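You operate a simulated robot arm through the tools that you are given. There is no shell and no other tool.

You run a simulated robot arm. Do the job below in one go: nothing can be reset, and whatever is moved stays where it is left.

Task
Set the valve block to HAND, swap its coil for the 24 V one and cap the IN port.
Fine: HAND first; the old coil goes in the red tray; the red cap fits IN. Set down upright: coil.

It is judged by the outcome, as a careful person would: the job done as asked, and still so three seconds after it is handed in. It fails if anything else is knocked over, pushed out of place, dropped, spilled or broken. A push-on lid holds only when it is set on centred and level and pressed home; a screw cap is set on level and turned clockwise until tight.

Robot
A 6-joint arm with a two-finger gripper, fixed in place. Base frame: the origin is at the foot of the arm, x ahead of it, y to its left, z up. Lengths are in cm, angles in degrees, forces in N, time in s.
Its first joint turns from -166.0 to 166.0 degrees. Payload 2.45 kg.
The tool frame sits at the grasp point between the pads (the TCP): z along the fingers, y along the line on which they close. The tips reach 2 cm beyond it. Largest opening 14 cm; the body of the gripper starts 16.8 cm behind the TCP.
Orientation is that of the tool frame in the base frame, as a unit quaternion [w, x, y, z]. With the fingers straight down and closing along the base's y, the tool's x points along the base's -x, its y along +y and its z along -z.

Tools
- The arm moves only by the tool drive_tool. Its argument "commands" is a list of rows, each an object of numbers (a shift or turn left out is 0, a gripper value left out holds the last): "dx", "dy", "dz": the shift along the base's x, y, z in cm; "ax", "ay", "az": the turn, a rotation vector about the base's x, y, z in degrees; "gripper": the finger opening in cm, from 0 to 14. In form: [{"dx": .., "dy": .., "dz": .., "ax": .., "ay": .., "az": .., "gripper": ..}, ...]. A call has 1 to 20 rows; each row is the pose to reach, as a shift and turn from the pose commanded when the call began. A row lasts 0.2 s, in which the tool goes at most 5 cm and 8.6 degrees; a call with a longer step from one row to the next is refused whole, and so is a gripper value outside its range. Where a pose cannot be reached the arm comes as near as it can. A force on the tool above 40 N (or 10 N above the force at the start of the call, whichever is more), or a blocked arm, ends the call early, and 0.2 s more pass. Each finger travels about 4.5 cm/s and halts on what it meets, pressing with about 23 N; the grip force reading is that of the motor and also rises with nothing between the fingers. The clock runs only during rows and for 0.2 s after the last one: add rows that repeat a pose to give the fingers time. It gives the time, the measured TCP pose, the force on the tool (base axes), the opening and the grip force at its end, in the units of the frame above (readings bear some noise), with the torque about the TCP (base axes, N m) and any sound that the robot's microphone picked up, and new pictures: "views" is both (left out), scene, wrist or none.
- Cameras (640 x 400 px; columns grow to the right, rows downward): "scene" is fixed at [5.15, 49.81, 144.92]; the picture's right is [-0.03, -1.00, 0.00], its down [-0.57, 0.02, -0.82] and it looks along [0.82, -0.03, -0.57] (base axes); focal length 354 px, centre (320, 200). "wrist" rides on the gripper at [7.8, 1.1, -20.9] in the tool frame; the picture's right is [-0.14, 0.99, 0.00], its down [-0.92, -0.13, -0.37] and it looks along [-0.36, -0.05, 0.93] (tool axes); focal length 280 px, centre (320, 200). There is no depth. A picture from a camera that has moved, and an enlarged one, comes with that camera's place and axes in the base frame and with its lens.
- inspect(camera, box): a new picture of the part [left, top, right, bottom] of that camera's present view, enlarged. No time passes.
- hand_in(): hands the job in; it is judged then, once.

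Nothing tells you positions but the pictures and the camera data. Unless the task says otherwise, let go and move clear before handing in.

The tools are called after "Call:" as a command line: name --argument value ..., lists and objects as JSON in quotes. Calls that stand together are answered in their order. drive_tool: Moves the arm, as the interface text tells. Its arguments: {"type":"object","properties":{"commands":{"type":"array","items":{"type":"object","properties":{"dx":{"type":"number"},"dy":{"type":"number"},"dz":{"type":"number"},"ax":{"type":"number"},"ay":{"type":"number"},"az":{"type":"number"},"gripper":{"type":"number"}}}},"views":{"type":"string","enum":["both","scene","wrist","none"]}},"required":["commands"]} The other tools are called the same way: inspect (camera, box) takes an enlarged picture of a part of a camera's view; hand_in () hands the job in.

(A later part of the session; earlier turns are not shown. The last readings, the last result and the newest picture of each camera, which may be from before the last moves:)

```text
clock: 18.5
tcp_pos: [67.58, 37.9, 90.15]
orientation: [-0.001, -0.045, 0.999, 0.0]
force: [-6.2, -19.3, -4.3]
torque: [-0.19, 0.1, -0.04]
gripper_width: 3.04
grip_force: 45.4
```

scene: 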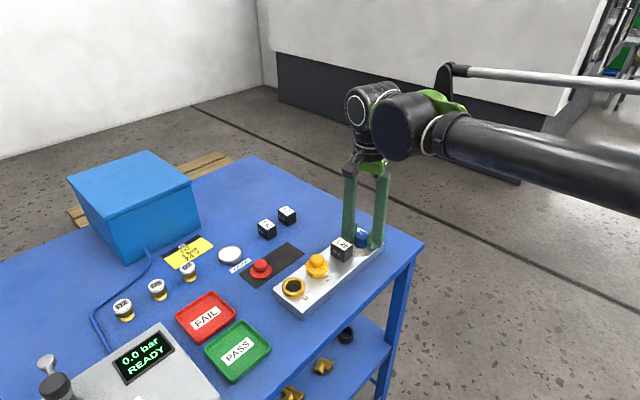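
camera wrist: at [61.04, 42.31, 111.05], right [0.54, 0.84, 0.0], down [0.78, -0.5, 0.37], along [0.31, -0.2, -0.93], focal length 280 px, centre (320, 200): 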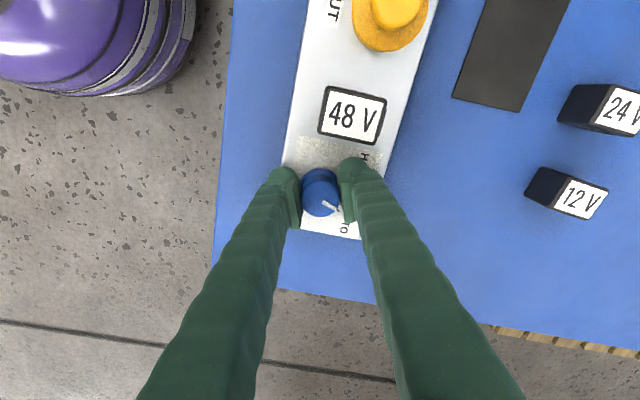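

Call:
drive_tool --commands '[{"dy": -0.05, "az": 5}, {"dy": -0.1, "az": 10}, {"dx": 0.02, "dy": -0.12, "az": 15}, {"dx": 0.03, "dy": -0.14, "az": 20}, {"dx": 0.04, "dy": -0.15, "az": 25}]'

Call:
inspect --camera "wrist" --box '[240, 135, 400, 235]'

Call:
inspect --camera "scene" --box '[310, 200, 410, 270]'

```text
clock: 19.7
tcp_pos: [67.72, 37.9, 90.09]
orientation: [-0.002, -0.26, 0.966, -0.001]
force: [-12.5, -22.8, -23.4]
torque: [-0.17, 0.31, -0.02]
gripper_width: 3.04
grip_force: 44.9
camera wrist: at [60.42, 34.87, 111.1], right [-0.38, 0.93, 0.0], down [0.86, 0.35, 0.37], along [0.34, 0.14, -0.93], focal length 280 px, centre (320, 200)
```

scene: 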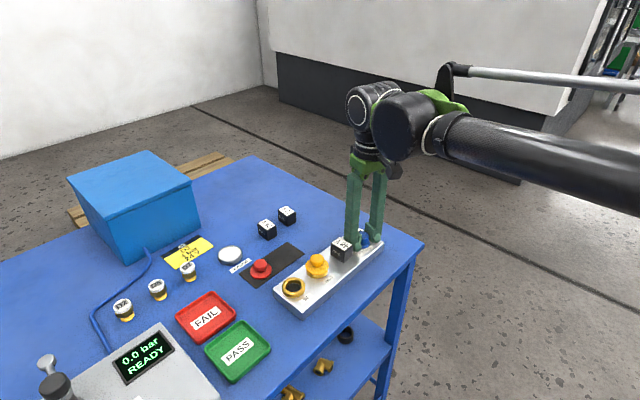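
wrist: 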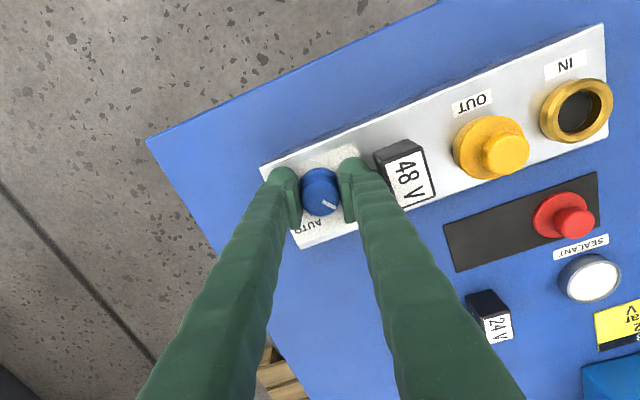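

```text
4.00 times, centred on (320, 185) of wrist
camera zoom: at [60.42, 34.87, 111.1], right [-0.38, 0.93, 0.0], down [0.86, 0.35, 0.37], along [0.34, 0.14, -0.93], focal length 1122 px, centre (320, 260)
```

zoom: 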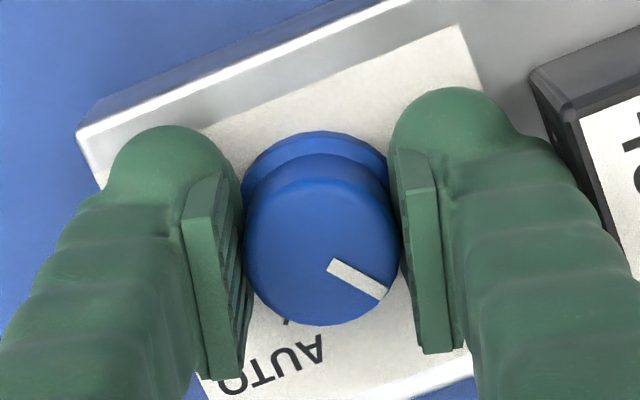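

```text
5.71 times, centred on (360, 235) of scene
camera zoom: at [5.15, 49.81, 144.92], right [-0.03, -1.0, 0.0], down [-0.57, 0.02, -0.82], along [0.82, -0.03, -0.57], focal length 2020 px, centre (91, 0)
```

zoom: 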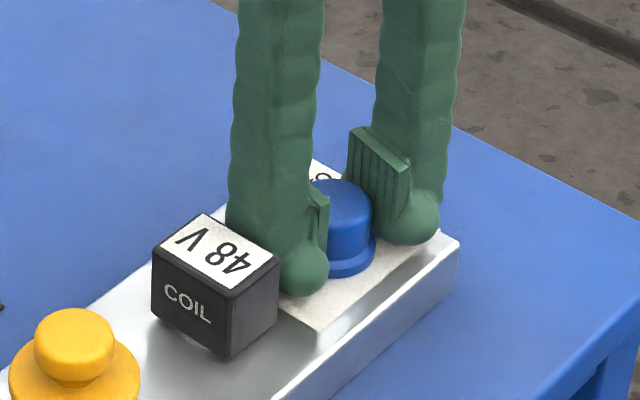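

Call:
drive_tool --commands '[{"az": 3}, {"az": 5}, {"az": 5}]' --views "none"

Call:
inspect --camera "wrist" --box '[240, 135, 400, 235]'

```text
clock: 20.5
tcp_pos: [67.68, 37.77, 90.19]
orientation: [-0.001, -0.301, 0.954, -0.001]
force: [0.6, -17.7, -5.6]
torque: [-0.13, -0.09, -0.35]
gripper_width: 3.06
grip_force: 45.1
```

```text
4.00 times, centred on (320, 185) of wrist
camera zoom: at [60.7, 34.24, 111.09], right [-0.46, 0.89, 0.0], down [0.83, 0.42, 0.37], along [0.33, 0.17, -0.93], focal length 1122 px, centre (320, 260)
```

zoom: 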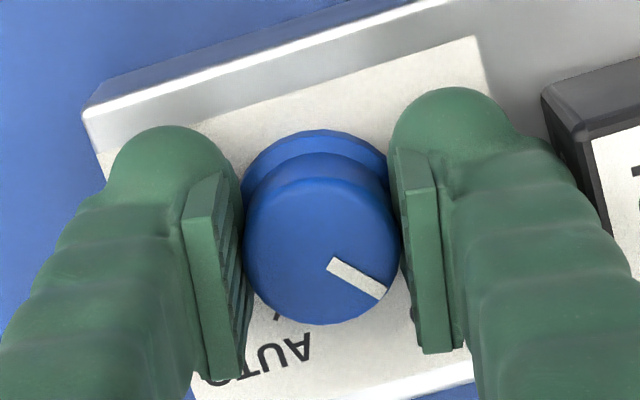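

Torque about z jumped to -0.35 N·m, so the knob reached its stop. I'll open, rise and check the pointer.

Call:
drive_tool --commands '[{"gripper": 4.4}, {"gripper": 4.4}, {"gripper": 4.4, "dz": 1.5}, {"gripper": 4.4, "dz": 4}, {"gripper": 4.4, "dz": 8}, {"gripper": 4.4, "dz": 12}, {"gripper": 4.4, "dz": 12}]'

Call:
inspect --camera "wrist" --box '[270, 115, 430, 215]'

Call:
inspect --camera "scene" --box '[320, 210, 400, 260]'

```text
clock: 22.1
tcp_pos: [67.57, 37.99, 102.04]
orientation: [-0.002, -0.302, 0.953, -0.001]
force: [-0.7, -1.3, -0.5]
torque: [-0.02, 0.0, 0.02]
gripper_width: 4.41
grip_force: 0.1
camera wrist: at [60.57, 34.37, 123.01], right [-0.46, 0.89, 0.0], down [0.83, 0.43, 0.37], along [0.33, 0.17, -0.93], focal length 280 px, centre (320, 200)
```

scene: 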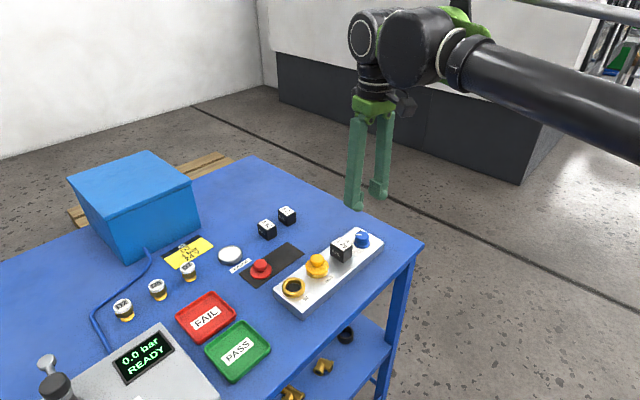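
wrist: 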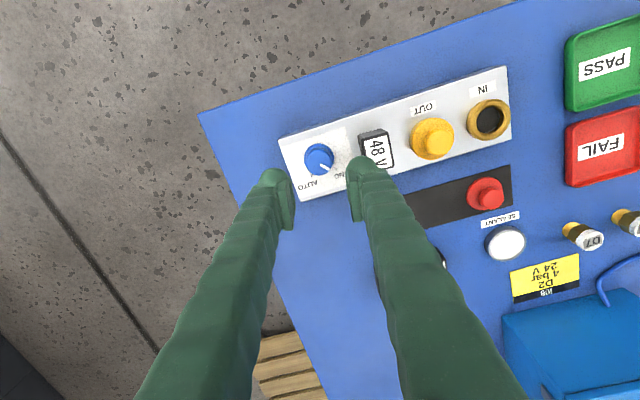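

```text
4.00 times, centred on (350, 165) of wrist
camera zoom: at [60.57, 34.37, 123.01], right [-0.46, 0.89, 0.0], down [0.83, 0.43, 0.37], along [0.33, 0.17, -0.93], focal length 1122 px, centre (200, 340)
```

zoom: 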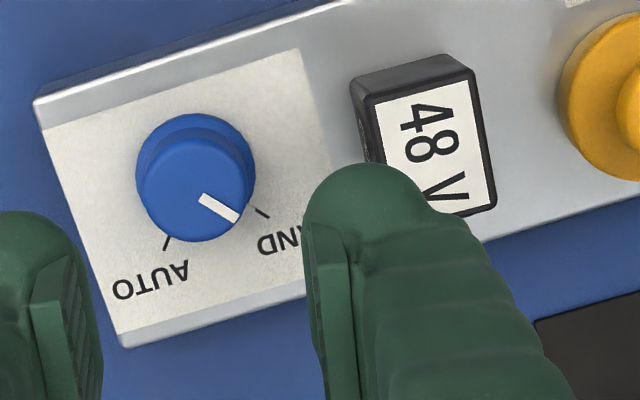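

```text
8.00 times, centred on (360, 235) of scene
camera zoom: at [5.15, 49.81, 144.92], right [-0.03, -1.0, 0.0], down [-0.57, 0.02, -0.82], along [0.82, -0.03, -0.57], focal length 2828 px, centre (0, -80)
```

zoom: 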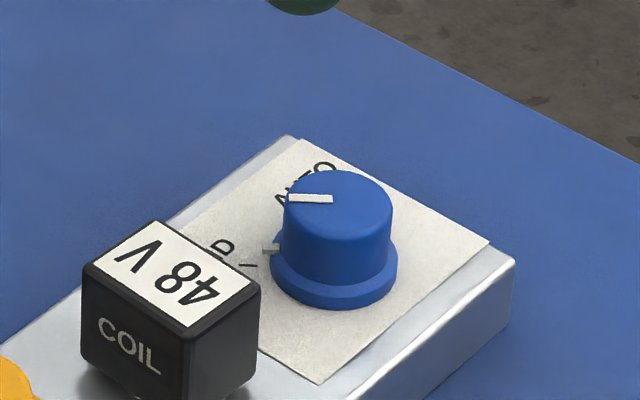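

The pointer now lines up with the HAND tick (about 84°) and the block hasn't moved. Next I'll look at the 48 V coil's far side, where there seems to be a connector tab, before choosing how to grip it.

Call:
drive_tool --commands '[{"dx": 0.4, "dy": 1.3, "dz": 0, "az": -8}, {"dx": 0.8, "dy": 2.6, "dz": 0, "az": -16}, {"dx": 1.2, "dy": 4, "dz": 0, "az": -24}, {"dx": 1.6, "dy": 5.3, "dz": 0, "az": -32}, {"dx": 2, "dy": 6.6, "dz": 0, "az": -40}, {"dx": 2.4, "dy": 8, "dz": 0, "az": -48}, {"dx": 2.8, "dy": 9.3, "dz": 0, "az": -56}, {"dx": 3.1, "dy": 10.6, "dz": -2, "az": -64}, {"dx": 3.4, "dy": 12, "dz": -4, "az": -72}, {"dx": 3.4, "dy": 13, "dz": -6, "az": -80.15}, {"dx": 3.4, "dy": 13, "dz": -7, "az": -80.15}, {"dx": 3.4, "dy": 13, "dz": -7, "az": -80.15}]'

Call:
inspect --camera "wrist" --box '[140, 160, 260, 235]'

```text
clock: 24.7
tcp_pos: [71.02, 50.76, 95.11]
orientation: [-0.001, 0.384, 0.924, 0.001]
force: [-0.5, 0.2, 0.1]
torque: [0.0, -0.02, -0.04]
gripper_width: 4.4
grip_force: 0.0
camera wrist: at [66.28, 57.02, 115.99], right [0.8, 0.6, 0.0], down [0.56, -0.74, 0.37], along [0.22, -0.29, -0.93], focal length 280 px, centre (320, 200)
```

scene: 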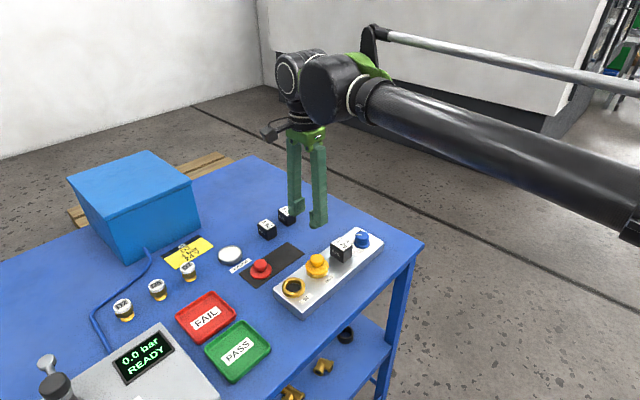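
wrist: 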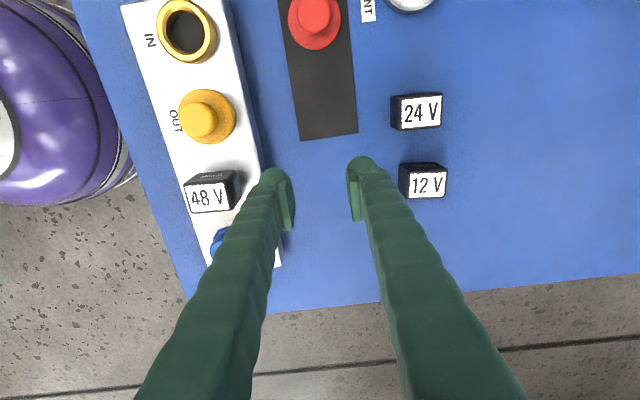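

```text
5.33 times, centred on (200, 198) of wrist
camera zoom: at [66.28, 57.02, 115.99], right [0.8, 0.6, 0.0], down [0.56, -0.74, 0.37], along [0.22, -0.29, -0.93], focal length 1495 px, centre (960, 213)
```

zoom: 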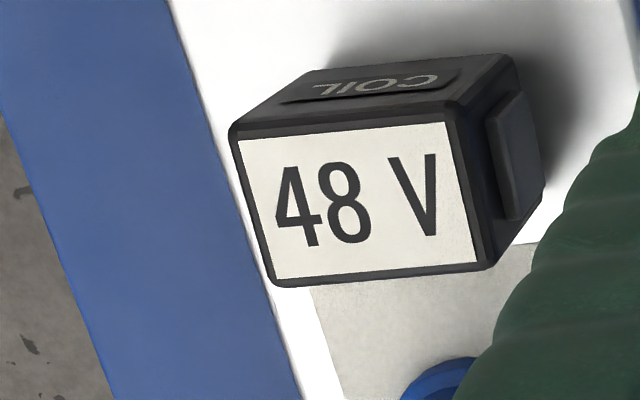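

The tab is just a shallow flat plate on the coil's side, so gripping across the block (closing along that axis) is fine. Wrist-only triangulation puts the coil top at about (63.55, 43.2, 91.55) and the bench at about 84.9. Let me measure more items from this view.

Call:
inspect --camera "wrist" --box '[380, 85, 460, 135]'

Call:
inspect --camera "wrist" --box '[270, 0, 366, 60]'

Call:
inspect --camera "wrist" --box '[120, 0, 280, 150]'

```text
8.00 times, centred on (420, 110) of wrist
camera zoom: at [66.28, 57.02, 115.99], right [0.8, 0.6, 0.0], down [0.56, -0.74, 0.37], along [0.22, -0.29, -0.93], focal length 2243 px, centre (-480, 920)
```

zoom: 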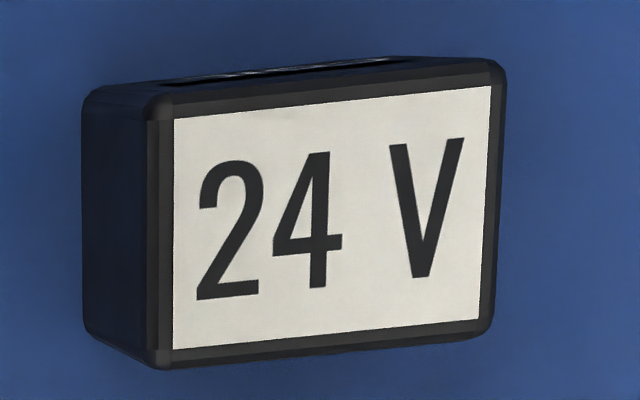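

```text
6.67 times, centred on (318, 30) of wrist
camera zoom: at [66.28, 57.02, 115.99], right [0.8, 0.6, 0.0], down [0.56, -0.74, 0.37], along [0.22, -0.29, -0.93], focal length 1869 px, centre (333, 1333)
```

zoom: 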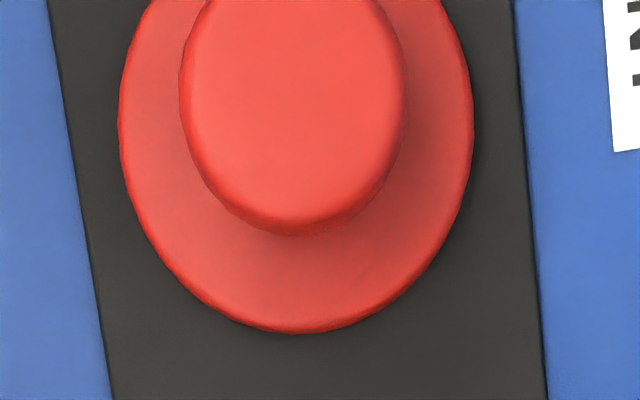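

```text
2.67 times, centred on (200, 75) of wrist
camera zoom: at [66.28, 57.02, 115.99], right [0.8, 0.6, 0.0], down [0.56, -0.74, 0.37], along [0.22, -0.29, -0.93], focal length 748 px, centre (640, 533)
```

zoom: 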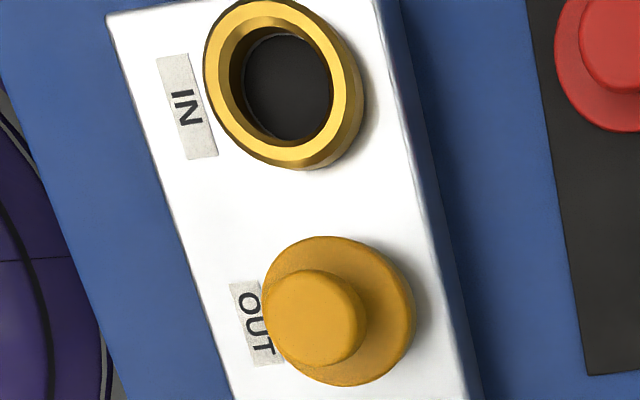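

Measurements now agree: block top ≈87.25, IN ring top ≈ (54.3, 53.7, 88.4), 24 V coil ≈ (74.85, 61.0, top 88.9), and the 48 V coil ≈ (63.6, 43.2) turned about -2.5° from the block. I'll go above the 48 V coil with a 6 cm opening and check.

Call:
drive_tool --commands '[{"dz": 3, "gripper": 6}, {"dx": -2, "dy": -2, "dz": 3, "az": -1}, {"dx": -4.5, "dy": -4.5, "dz": 3, "az": -2}, {"dx": -7.37, "dy": -7.46, "dz": 3, "az": -2}, {"dx": -7.37, "dy": -7.46, "dz": 1, "az": -2}, {"dx": -7.37, "dy": -7.46, "dz": 1, "az": -2}]'

Call:
inspect --camera "wrist" --box '[240, 125, 400, 225]'

```text
clock: 26.1
tcp_pos: [63.47, 43.33, 96.16]
orientation: [-0.002, 0.399, 0.917, 0.001]
force: [-0.4, 0.9, -0.8]
torque: [-0.01, -0.01, 0.01]
gripper_width: 6.01
grip_force: 0.0
camera wrist: at [59.01, 49.84, 117.08], right [0.82, 0.57, 0.0], down [0.53, -0.76, 0.37], along [0.21, -0.3, -0.93], focal length 280 px, centre (320, 200)
```

scene: 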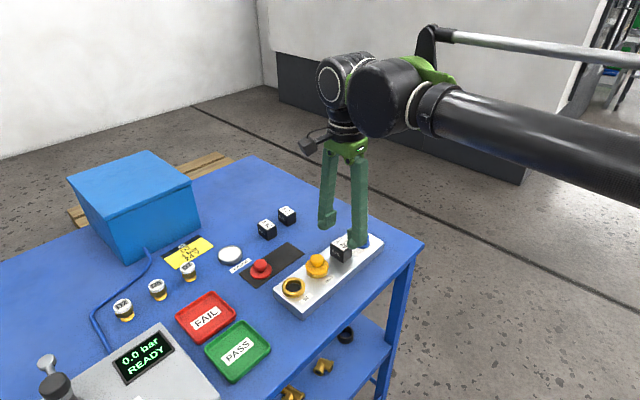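
wrist: 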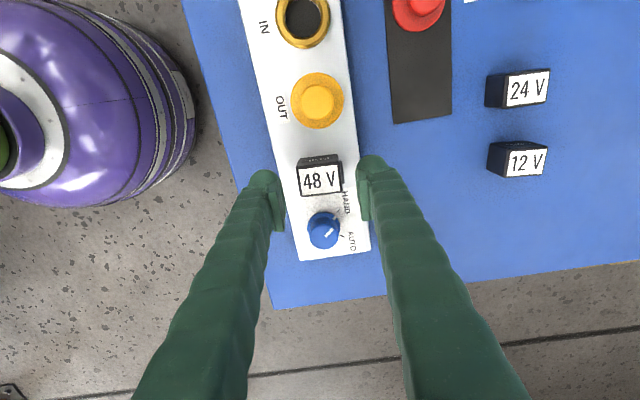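

```text
4.00 times, centred on (320, 175) of wrist
camera zoom: at [59.01, 49.84, 117.08], right [0.82, 0.57, 0.0], down [0.53, -0.76, 0.37], along [0.21, -0.3, -0.93], focal length 1122 px, centre (320, 300)
```

zoom: 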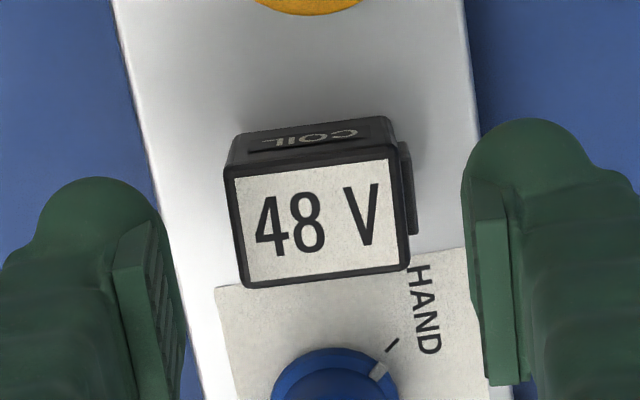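

The coil is slightly off-centre from the tool; I'll shift by (+0.23, -0.16), descend beside it and grip.

Call:
drive_tool --commands '[{"dx": 0.23, "dy": -0.16, "dz": -1.5}, {"dx": 0.23, "dy": -0.16, "dz": -3}, {"dx": 0.23, "dy": -0.16, "dz": -4.5}, {"dx": 0.23, "dy": -0.16, "dz": -5.5}, {"dx": 0.23, "dy": -0.16, "dz": -5.96}, {"dx": 0.23, "dy": -0.16, "dz": -5.96}]' --views "none"

Call:
inspect --camera "wrist" --box '[240, 125, 400, 225]'

Call:
inspect --camera "scene" --box '[300, 200, 400, 270]'

```text
clock: 27.5
tcp_pos: [63.72, 43.26, 90.16]
orientation: [-0.001, 0.399, 0.917, 0.002]
force: [0.6, 0.3, 0.4]
torque: [0.01, -0.01, -0.01]
gripper_width: 6.02
grip_force: 0.0
```

```text
4.00 times, centred on (320, 175) of wrist
camera zoom: at [59.32, 49.69, 111.13], right [0.82, 0.57, 0.0], down [0.53, -0.76, 0.37], along [0.21, -0.3, -0.93], focal length 1122 px, centre (320, 300)
```

zoom: 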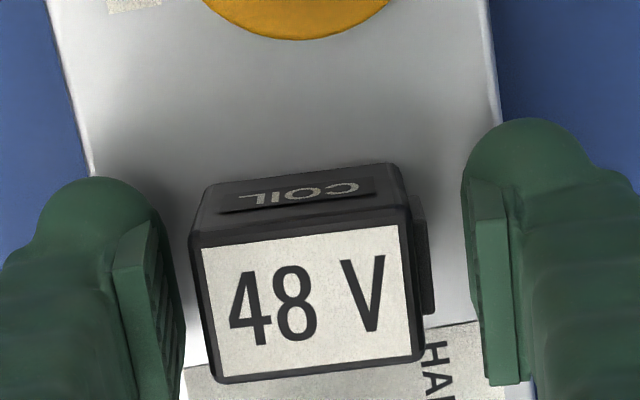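

```text
5.71 times, centred on (350, 235) of scene
camera zoom: at [5.15, 49.81, 144.92], right [-0.03, -1.0, 0.0], down [-0.57, 0.02, -0.82], along [0.82, -0.03, -0.57], focal length 2020 px, centre (149, 0)
```

zoom: 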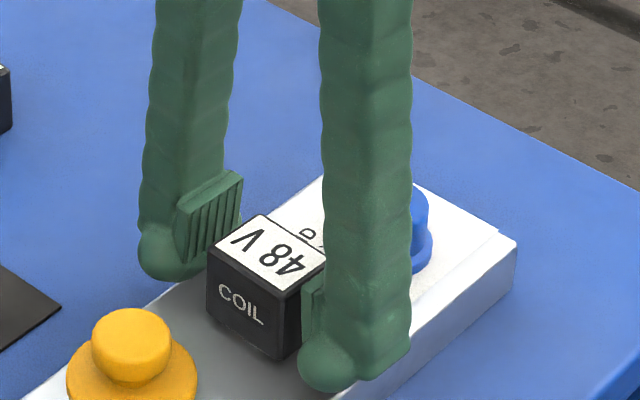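

Call:
drive_tool --commands '[{"gripper": 5}, {"gripper": 4.2}, {"gripper": 3.6}, {"gripper": 3.4}, {"gripper": 3.4}]' --views "none"

Call:
inspect --camera "wrist" --box '[240, 125, 400, 225]'

```text
clock: 28.7
tcp_pos: [63.82, 43.13, 90.19]
orientation: [-0.002, 0.399, 0.917, 0.0]
force: [0.4, 1.1, 0.1]
torque: [0.01, 0.04, 0.02]
gripper_width: 4.13
grip_force: 23.5
```

```text
4.00 times, centred on (320, 175) of wrist
camera zoom: at [59.32, 49.69, 111.14], right [0.82, 0.57, 0.0], down [0.53, -0.76, 0.37], along [0.21, -0.3, -0.93], focal length 1122 px, centre (320, 300)
```

zoom: 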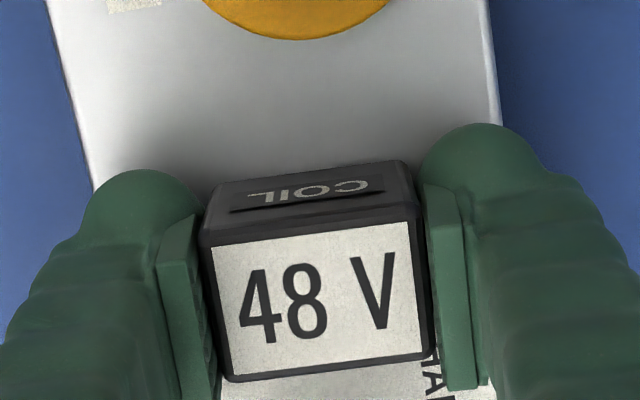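

Gripped at 4.13 cm with balanced force. Lifting slowly.

Call:
drive_tool --commands '[{"dz": 0.3, "gripper": 3}, {"dz": 0.7}, {"dz": 1.2}, {"dz": 2}, {"dz": 3}]'

Call:
inspect --camera "scene" --box '[300, 190, 400, 270]'

```text
clock: 29.9
tcp_pos: [63.96, 43.32, 93.15]
orientation: [-0.002, 0.401, 0.916, 0.001]
force: [0.2, -0.9, -0.7]
torque: [0.02, 0.02, 0.02]
gripper_width: 4.14
grip_force: 23.0
camera wrist: at [59.36, 49.7, 114.12], right [0.82, 0.57, 0.0], down [0.53, -0.76, 0.37], along [0.21, -0.3, -0.93], focal length 280 px, centre (320, 200)
```

scene: 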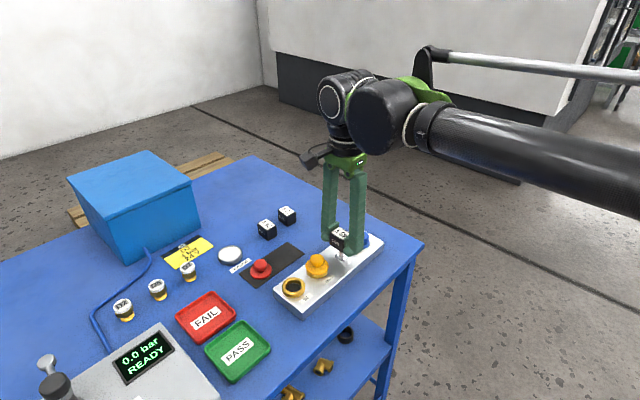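
wrist: 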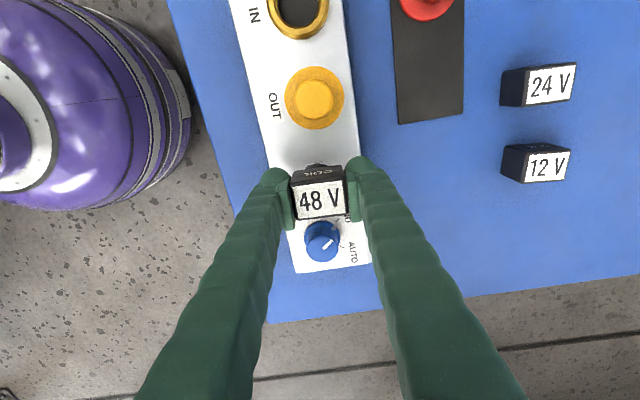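

```text
5.00 times, centred on (350, 230) of scene
camera zoom: at [5.15, 49.81, 144.92], right [-0.03, -1.0, 0.0], down [-0.57, 0.02, -0.82], along [0.82, -0.03, -0.57], focal length 1768 px, centre (170, 50)
```

zoom: 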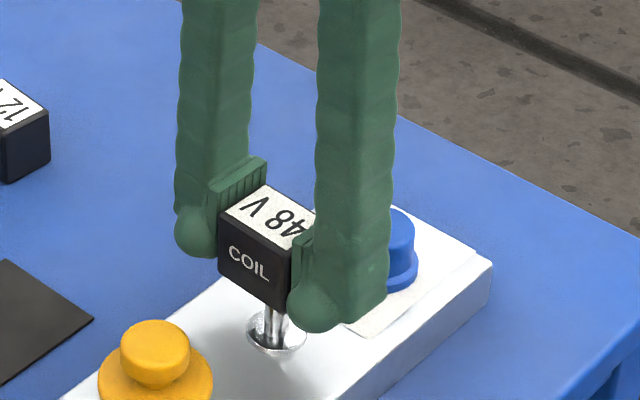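

The coil came off its stem cleanly and is held firmly. I'll raise it and carry it over the red tray at a safe height.

Call:
drive_tool --commands '[{"dz": 3}, {"dz": 6}, {"dz": 9}, {"dz": 11, "dx": -0.7, "dy": 1.4}, {"dz": 11, "dx": -2.2, "dy": 4.2}, {"dz": 11, "dx": -3.8, "dy": 7.3}, {"dz": 11, "dx": -5.4, "dy": 10.4}, {"dz": 11, "dx": -7, "dy": 13.5}, {"dz": 11, "dx": -8.6, "dy": 16.6}, {"dz": 11, "dx": -10.2, "dy": 19.7}, {"dz": 11, "dx": -11.8, "dy": 22.8}, {"dz": 11, "dx": -13.3, "dy": 25.7}, {"dz": 11, "dx": -14.4, "dy": 27.8}, {"dz": 11, "dx": -14.4, "dy": 27.8}]'

Call:
inspect --camera "wrist" --box '[220, 70, 460, 220]'

Call:
inspect --camera "scene" --box '[150, 220, 310, 390]'

```text
clock: 32.9
tcp_pos: [49.53, 71.09, 104.21]
orientation: [-0.001, 0.4, 0.917, 0.0]
force: [-0.2, -0.6, -0.8]
torque: [-0.02, -0.02, 0.0]
gripper_width: 4.15
grip_force: 23.4
camera wrist: at [45.05, 77.54, 125.1], right [0.82, 0.57, 0.0], down [0.53, -0.76, 0.37], along [0.21, -0.3, -0.93], focal length 280 px, centre (320, 200)
```

scene: 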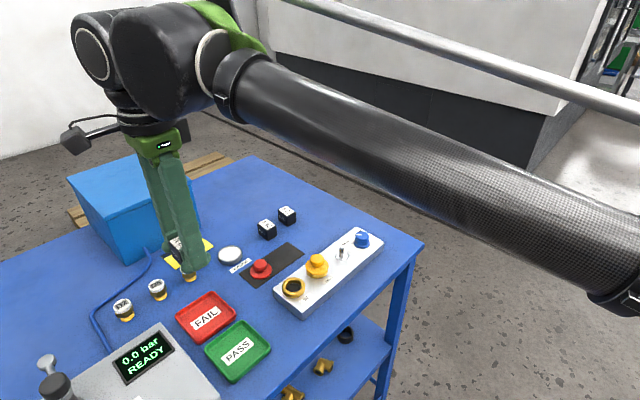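
wrist: 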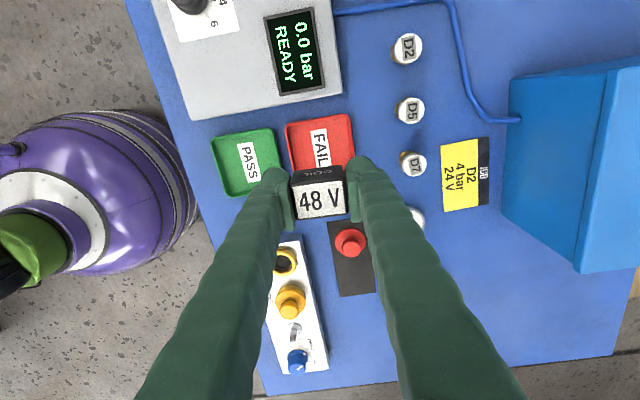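

```text
2.67 times, centred on (340, 145) of wrist
camera zoom: at [45.05, 77.54, 125.1], right [0.82, 0.57, 0.0], down [0.53, -0.76, 0.37], along [0.21, -0.3, -0.93], focal length 748 px, centre (267, 347)
```

zoom: 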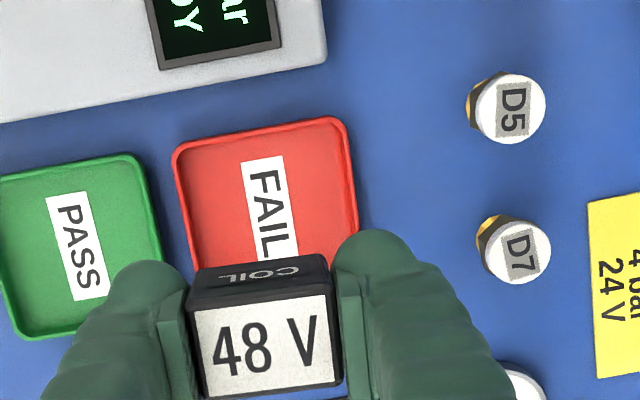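

```text
2.35 times, centred on (230, 305) of scene
camera zoom: at [5.15, 49.81, 144.92], right [-0.03, -1.0, 0.0], down [-0.57, 0.02, -0.82], along [0.82, -0.03, -0.57], focal length 832 px, centre (532, -47)
```

zoom: 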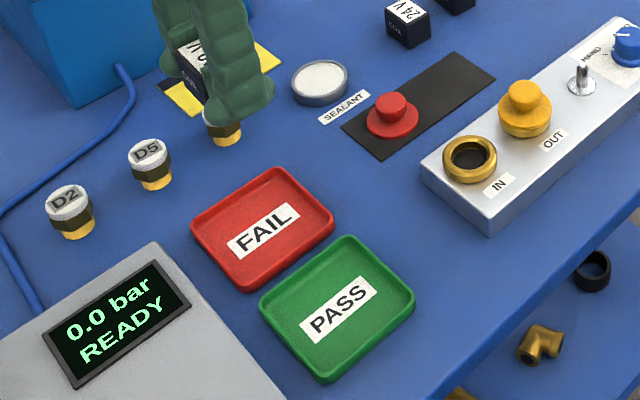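

The coil is held above the benches' red tray. I need to know how high the tray rim is relative to the fingertips, so I'll look closely before lowering.

Call:
inspect --camera "scene" --box '[165, 280, 245, 350]'

Call:
inspect --camera "wrist" --box '[275, 105, 375, 180]'

Call:
inspect --camera "scene" --box '[160, 200, 220, 285]'

```text
5.71 times, centred on (205, 315) of scene
camera zoom: at [5.15, 49.81, 144.92], right [-0.03, -1.0, 0.0], down [-0.57, 0.02, -0.82], along [0.82, -0.03, -0.57], focal length 2020 px, centre (977, -457)
```

zoom: 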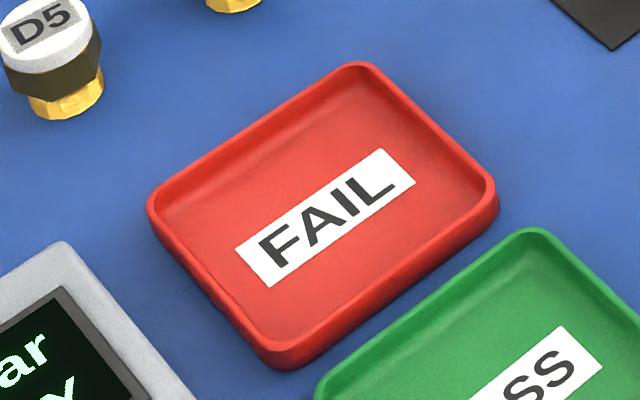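

```text
5.33 times, centred on (325, 142) of wrist
camera zoom: at [45.05, 77.54, 125.1], right [0.82, 0.57, 0.0], down [0.53, -0.76, 0.37], along [0.21, -0.3, -0.93], focal length 1495 px, centre (293, 507)
```

zoom: 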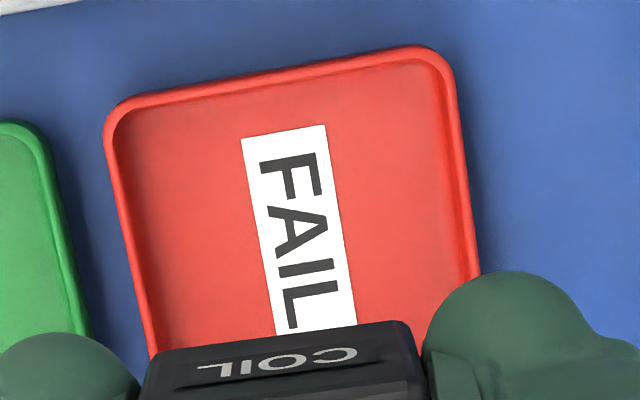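

```text
4.71 times, centred on (190, 242) of scene
camera zoom: at [5.15, 49.81, 144.92], right [-0.03, -1.0, 0.0], down [-0.57, 0.02, -0.82], along [0.82, -0.03, -0.57], focal length 1664 px, centre (932, 0)
```

zoom: 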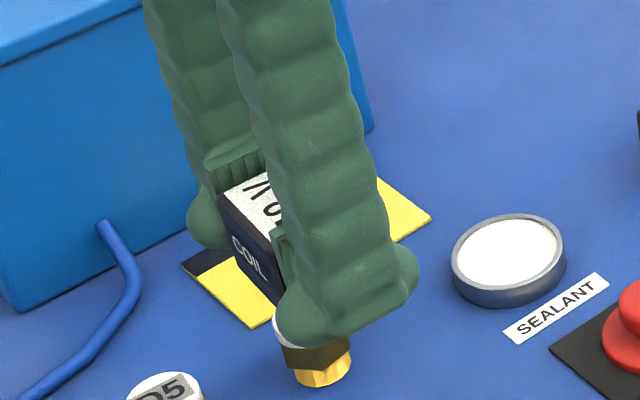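

The fingertips are level with the coil's bottom and too wide to fit down inside the tray walls. I'll set the coil on an open patch of bench near (73, 48.5), re-grip it across its narrower faces and a bit higher, then put it in the tray diagonally.

Call:
drive_tool --commands '[{"dx": 1.3, "dy": -1.25}, {"dx": 3.9, "dy": -3.75}, {"dx": 6.5, "dy": -6.25}, {"dx": 9.1, "dy": -8.75}, {"dx": 11.7, "dy": -11.25}, {"dx": 14.3, "dy": -13.75}, {"dx": 16.9, "dy": -16.25}, {"dx": 19.5, "dy": -18.75}, {"dx": 22, "dy": -21.2}, {"dx": 23.5, "dy": -22.6}, {"dx": 23.5, "dy": -22.6, "dz": -3}, {"dx": 23.5, "dy": -22.6, "dz": -6}, {"dx": 23.5, "dy": -22.6, "dz": -8}, {"dx": 23.5, "dy": -22.6, "dz": -8}]'

```text
clock: 35.9
tcp_pos: [72.97, 48.45, 96.05]
orientation: [-0.002, 0.4, 0.917, 0.0]
force: [-0.4, -0.3, -1.4]
torque: [-0.02, -0.03, -0.02]
gripper_width: 4.14
grip_force: 23.2
camera wrist: at [68.49, 54.83, 117.01], right [0.82, 0.57, 0.0], down [0.53, -0.76, 0.37], along [0.21, -0.3, -0.93], focal length 280 px, centre (320, 200)
```

scene: 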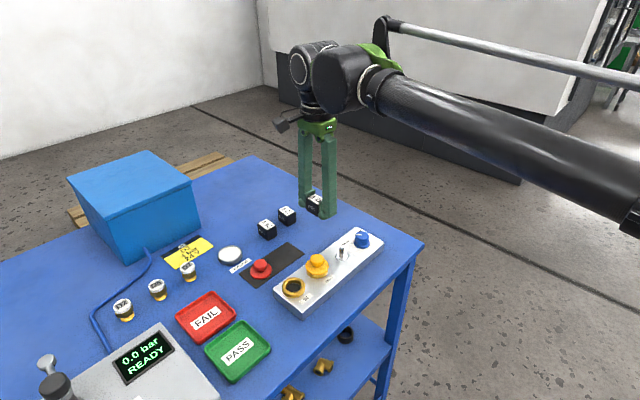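
wrist: 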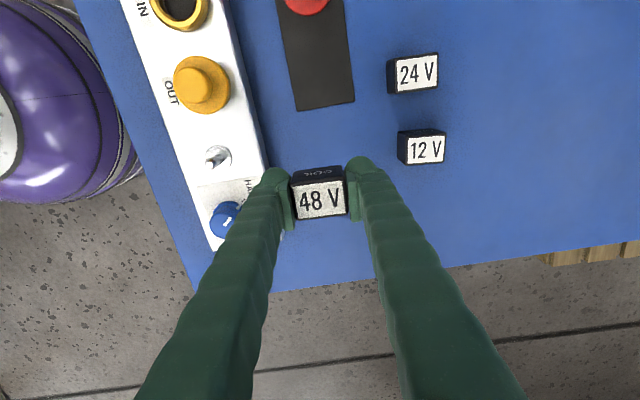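

Call:
drive_tool --commands '[{"dx": 0.5, "dy": 0.5, "dz": -2}, {"dx": 1, "dy": 1, "dz": -4}, {"dx": 1, "dy": 1, "dz": -6}, {"dx": 1, "dy": 1, "dz": -7.5}, {"dx": 1, "dy": 1, "dz": -8}, {"dx": 1, "dy": 1, "dz": -8}]' --views "none"

Call:
inspect --camera "scene" --box '[270, 170, 370, 250]'

```text
clock: 37.3
tcp_pos: [73.75, 49.29, 88.12]
orientation: [-0.002, 0.399, 0.917, 0.001]
force: [0.0, -0.7, -1.6]
torque: [0.01, 0.03, -0.03]
gripper_width: 4.16
grip_force: 23.0
```

```text
5.00 times, centred on (320, 210) of scene
camera zoom: at [5.15, 49.81, 144.92], right [-0.03, -1.0, 0.0], down [-0.57, 0.02, -0.82], along [0.82, -0.03, -0.57], focal length 1768 px, centre (320, 150)
```

zoom: 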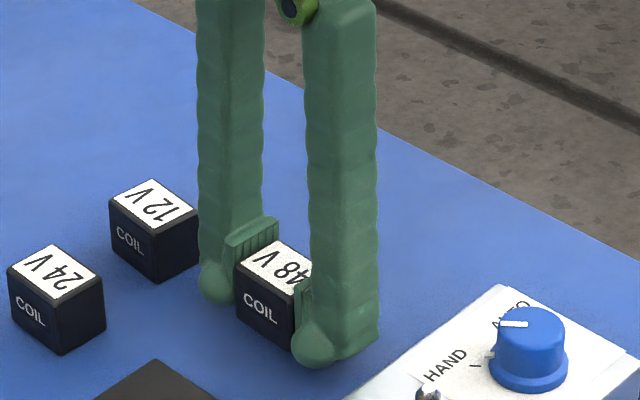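

Call:
drive_tool --commands '[{"dz": -0.2}, {"dz": -0.4}, {"dz": -0.6}, {"dz": -0.7}]' --views "none"

```text
clock: 38.3
tcp_pos: [73.97, 49.48, 87.54]
orientation: [-0.002, 0.399, 0.917, 0.001]
force: [-0.4, -0.1, -1.3]
torque: [0.02, 0.01, 0.02]
gripper_width: 4.16
grip_force: 23.3
```

Call:
drive_tool --commands '[{"dz": -0.1}, {"dz": -0.2}, {"dz": -0.3}, {"dz": -0.4}]' --views "none"

```text
clock: 39.3
tcp_pos: [73.96, 49.51, 87.06]
orientation: [0.0, 0.399, 0.917, 0.001]
force: [5.9, 3.9, 19.6]
torque: [0.09, -0.04, -0.05]
gripper_width: 4.16
grip_force: 23.1
```

Contact with the bench (about 20 N up). I'll ease off slightly and open.

Call:
drive_tool --commands '[{"dz": 0.06}, {"dz": 0.06, "gripper": 4.6}, {"dz": 0.06, "gripper": 5.2}, {"dz": 0.06, "gripper": 5.6}, {"dz": 0.06, "gripper": 5.6}]' --views "none"

Call:
inspect --camera "wrist" --box '[240, 125, 400, 225]'

Call:
inspect --camera "scene" --box '[270, 170, 370, 250]'

```text
clock: 40.5
tcp_pos: [73.91, 49.32, 87.01]
orientation: [-0.002, 0.399, 0.917, 0.002]
force: [-0.4, 0.4, -0.1]
torque: [-0.03, -0.01, -0.02]
gripper_width: 5.62
grip_force: 0.0
```

```text
4.00 times, centred on (320, 175) of wrist
camera zoom: at [69.43, 55.8, 107.98], right [0.82, 0.57, 0.0], down [0.53, -0.76, 0.37], along [0.21, -0.3, -0.93], focal length 1122 px, centre (320, 300)
```

zoom: 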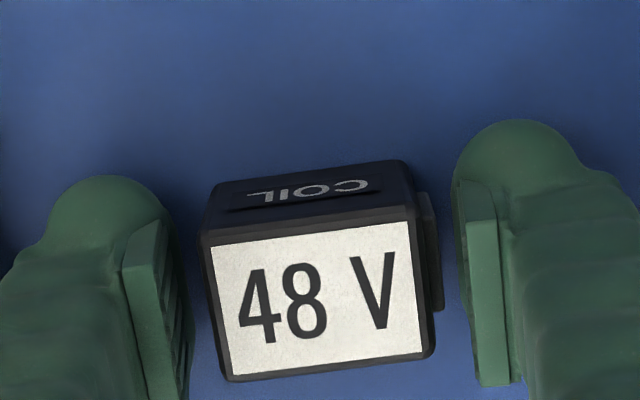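

```text
5.00 times, centred on (320, 210) of scene
camera zoom: at [5.15, 49.81, 144.92], right [-0.03, -1.0, 0.0], down [-0.57, 0.02, -0.82], along [0.82, -0.03, -0.57], focal length 1768 px, centre (320, 150)
```

zoom: 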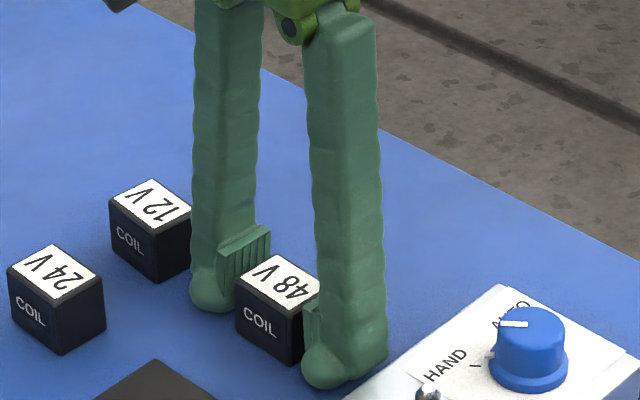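

The 48 V coil stands upright on the bench. I'll rise, turn 90° and re-grip across the narrow faces half a centimetre higher.

Call:
drive_tool --commands '[{"dz": 1.5}, {"dz": 4}, {"dz": 6.5, "az": 6}, {"dz": 6.5, "az": 14}, {"dz": 6.5, "az": 22}, {"dz": 6.5, "az": 30}, {"dz": 6.5, "az": 38}, {"dz": 6.5, "az": 46}, {"dz": 6.5, "az": 54}, {"dz": 6.5, "az": 62}, {"dz": 6.5, "az": 70}, {"dz": 6.5, "az": 78}, {"dz": 6.5, "az": 85}, {"dz": 6.5, "az": 90}, {"dz": 6.5, "az": 90}, {"dz": 6.5, "az": 90}]'

Call:
inspect --camera "wrist" --box '[240, 115, 400, 215]'

```text
clock: 43.9
tcp_pos: [73.94, 49.43, 93.61]
orientation: [-0.001, -0.368, 0.93, -0.001]
force: [0.5, -0.2, 0.4]
torque: [0.03, 0.05, 0.02]
gripper_width: 5.61
grip_force: 0.0
camera wrist: at [67.51, 45.0, 114.56], right [-0.57, 0.82, 0.0], down [0.76, 0.53, 0.37], along [0.3, 0.21, -0.93], focal length 280 px, centre (320, 200)
```

scene: 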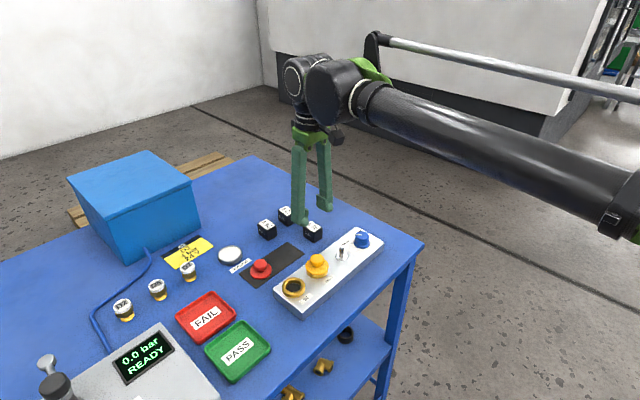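
wrist: 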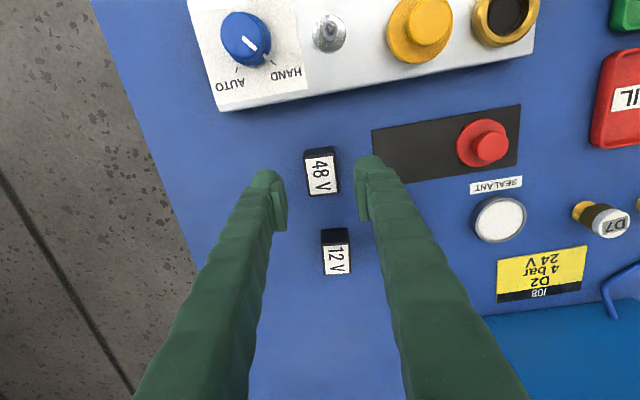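

```text
4.00 times, centred on (320, 165) of wrist
camera zoom: at [67.51, 45.0, 114.56], right [-0.57, 0.82, 0.0], down [0.76, 0.53, 0.37], along [0.3, 0.21, -0.93], focal length 1122 px, centre (320, 340)
```

zoom: 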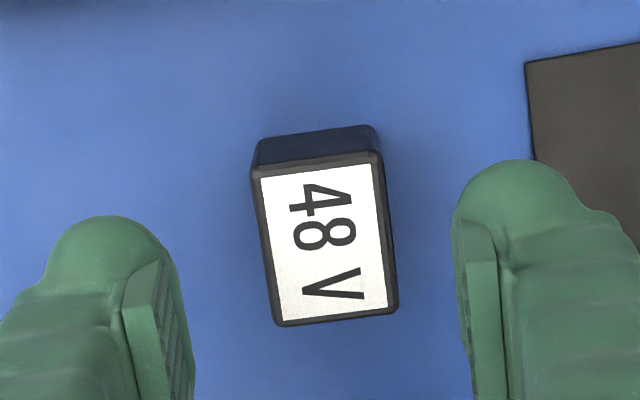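

Call:
drive_tool --commands '[{"dx": -0.15, "dy": 0.04, "dz": -2}, {"dx": -0.15, "dy": 0.04, "dz": -4}, {"dx": -0.15, "dy": 0.04, "dz": -5.5}, {"dx": -0.15, "dy": 0.04, "dz": -6.1}, {"dx": -0.15, "dy": 0.04, "dz": -6.1}, {"dx": -0.15, "dy": 0.04, "dz": -6.1, "gripper": 4.6}, {"dx": -0.15, "dy": 0.04, "dz": -6.1, "gripper": 3.6}, {"dx": -0.15, "dy": 0.04, "dz": -6.1, "gripper": 2.8}, {"dx": -0.15, "dy": 0.04, "dz": -6.1, "gripper": 2.2}, {"dx": -0.15, "dy": 0.04, "dz": -6.1, "gripper": 2.2}]' --views "none"

Call:
inspect --camera "wrist" --box '[240, 125, 400, 225]'

Call:
inspect --camera "scene" --box '[270, 180, 350, 250]'

```text
clock: 46.1
tcp_pos: [73.9, 49.46, 87.39]
orientation: [-0.002, -0.365, 0.931, -0.001]
force: [0.3, 0.1, -0.2]
torque: [0.04, -0.02, -0.01]
gripper_width: 3.09
grip_force: 22.7
```

```text
4.00 times, centred on (320, 175) of wrist
camera zoom: at [67.39, 44.94, 108.41], right [-0.57, 0.82, 0.0], down [0.76, 0.53, 0.37], along [0.3, 0.21, -0.93], focal length 1122 px, centre (320, 300)
```

zoom: 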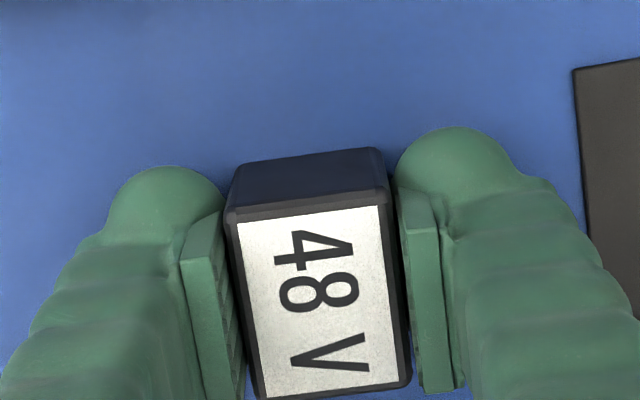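

```text
5.71 times, centred on (310, 215) of scene
camera zoom: at [5.15, 49.81, 144.92], right [-0.03, -1.0, 0.0], down [-0.57, 0.02, -0.82], along [0.82, -0.03, -0.57], focal length 2020 px, centre (377, 114)
```

zoom: 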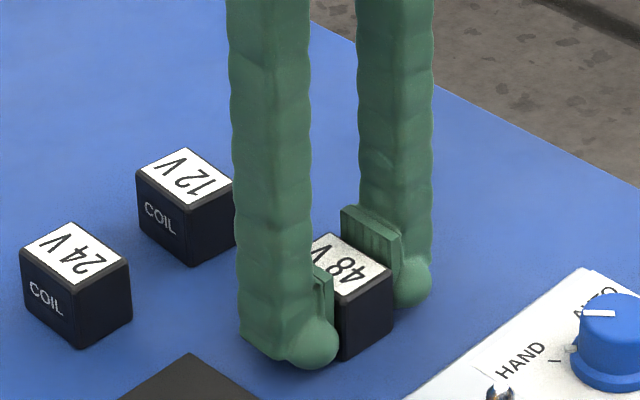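

Gripped across 3.09 cm. Lifting and carrying to the red tray while turning the tool so the fingers lie along the tray's diagonal.

Call:
drive_tool --commands '[{"dz": 1}, {"dz": 4}, {"dz": 8}, {"dz": 11, "dx": -1, "dy": 1}, {"dz": 12, "dx": -3.5, "dy": 3.2, "az": -5}, {"dz": 12, "dx": -6, "dy": 5.5, "az": -10}, {"dz": 12, "dx": -8.6, "dy": 7.8, "az": -15}, {"dz": 12, "dx": -11.2, "dy": 10.1, "az": -20}, {"dz": 12, "dx": -13.8, "dy": 12.5, "az": -25}, {"dz": 12, "dx": -16.4, "dy": 14.9, "az": -30}, {"dz": 12, "dx": -19, "dy": 17.2, "az": -35}, {"dz": 12, "dx": -21.5, "dy": 19.5, "az": -40}, {"dz": 12, "dx": -23.8, "dy": 21.6, "az": -43}, {"dz": 12, "dx": -23.8, "dy": 21.6, "az": -43}, {"dz": 12, "dx": -23.8, "dy": 21.6, "az": -43}]'

Call:
inspect --camera "wrist" --box '[220, 70, 460, 220]'

```text
clock: 49.3
tcp_pos: [49.9, 71.08, 99.59]
orientation: [-0.002, 0.001, 1.0, 0.0]
force: [-0.1, -0.3, -1.5]
torque: [-0.03, -0.03, 0.0]
gripper_width: 3.09
grip_force: 22.9
camera wrist: at [42.14, 72.17, 120.38], right [0.14, 0.99, 0.0], down [0.92, -0.13, 0.37], along [0.36, -0.05, -0.93], focal length 280 px, centre (320, 200)
```

scene: 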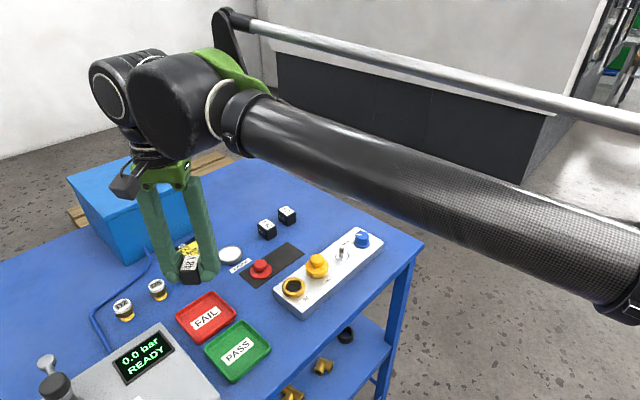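
wrist: 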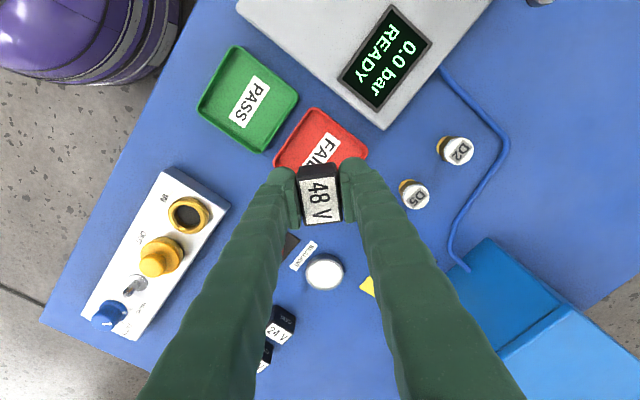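

```text
2.67 times, centred on (340, 145) of wrist
camera zoom: at [42.14, 72.17, 120.38], right [0.14, 0.99, 0.0], down [0.92, -0.13, 0.37], along [0.36, -0.05, -0.93], focal length 748 px, centre (267, 347)
```

zoom: 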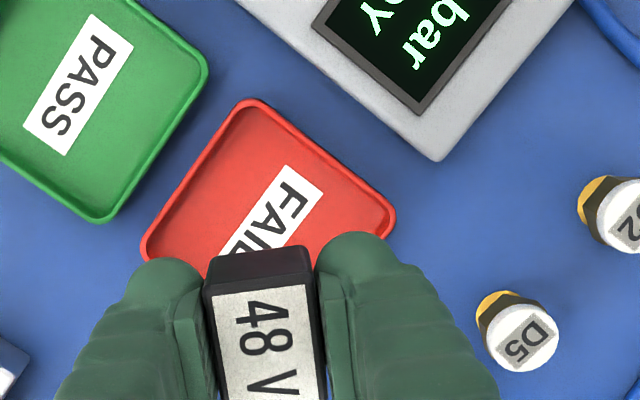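

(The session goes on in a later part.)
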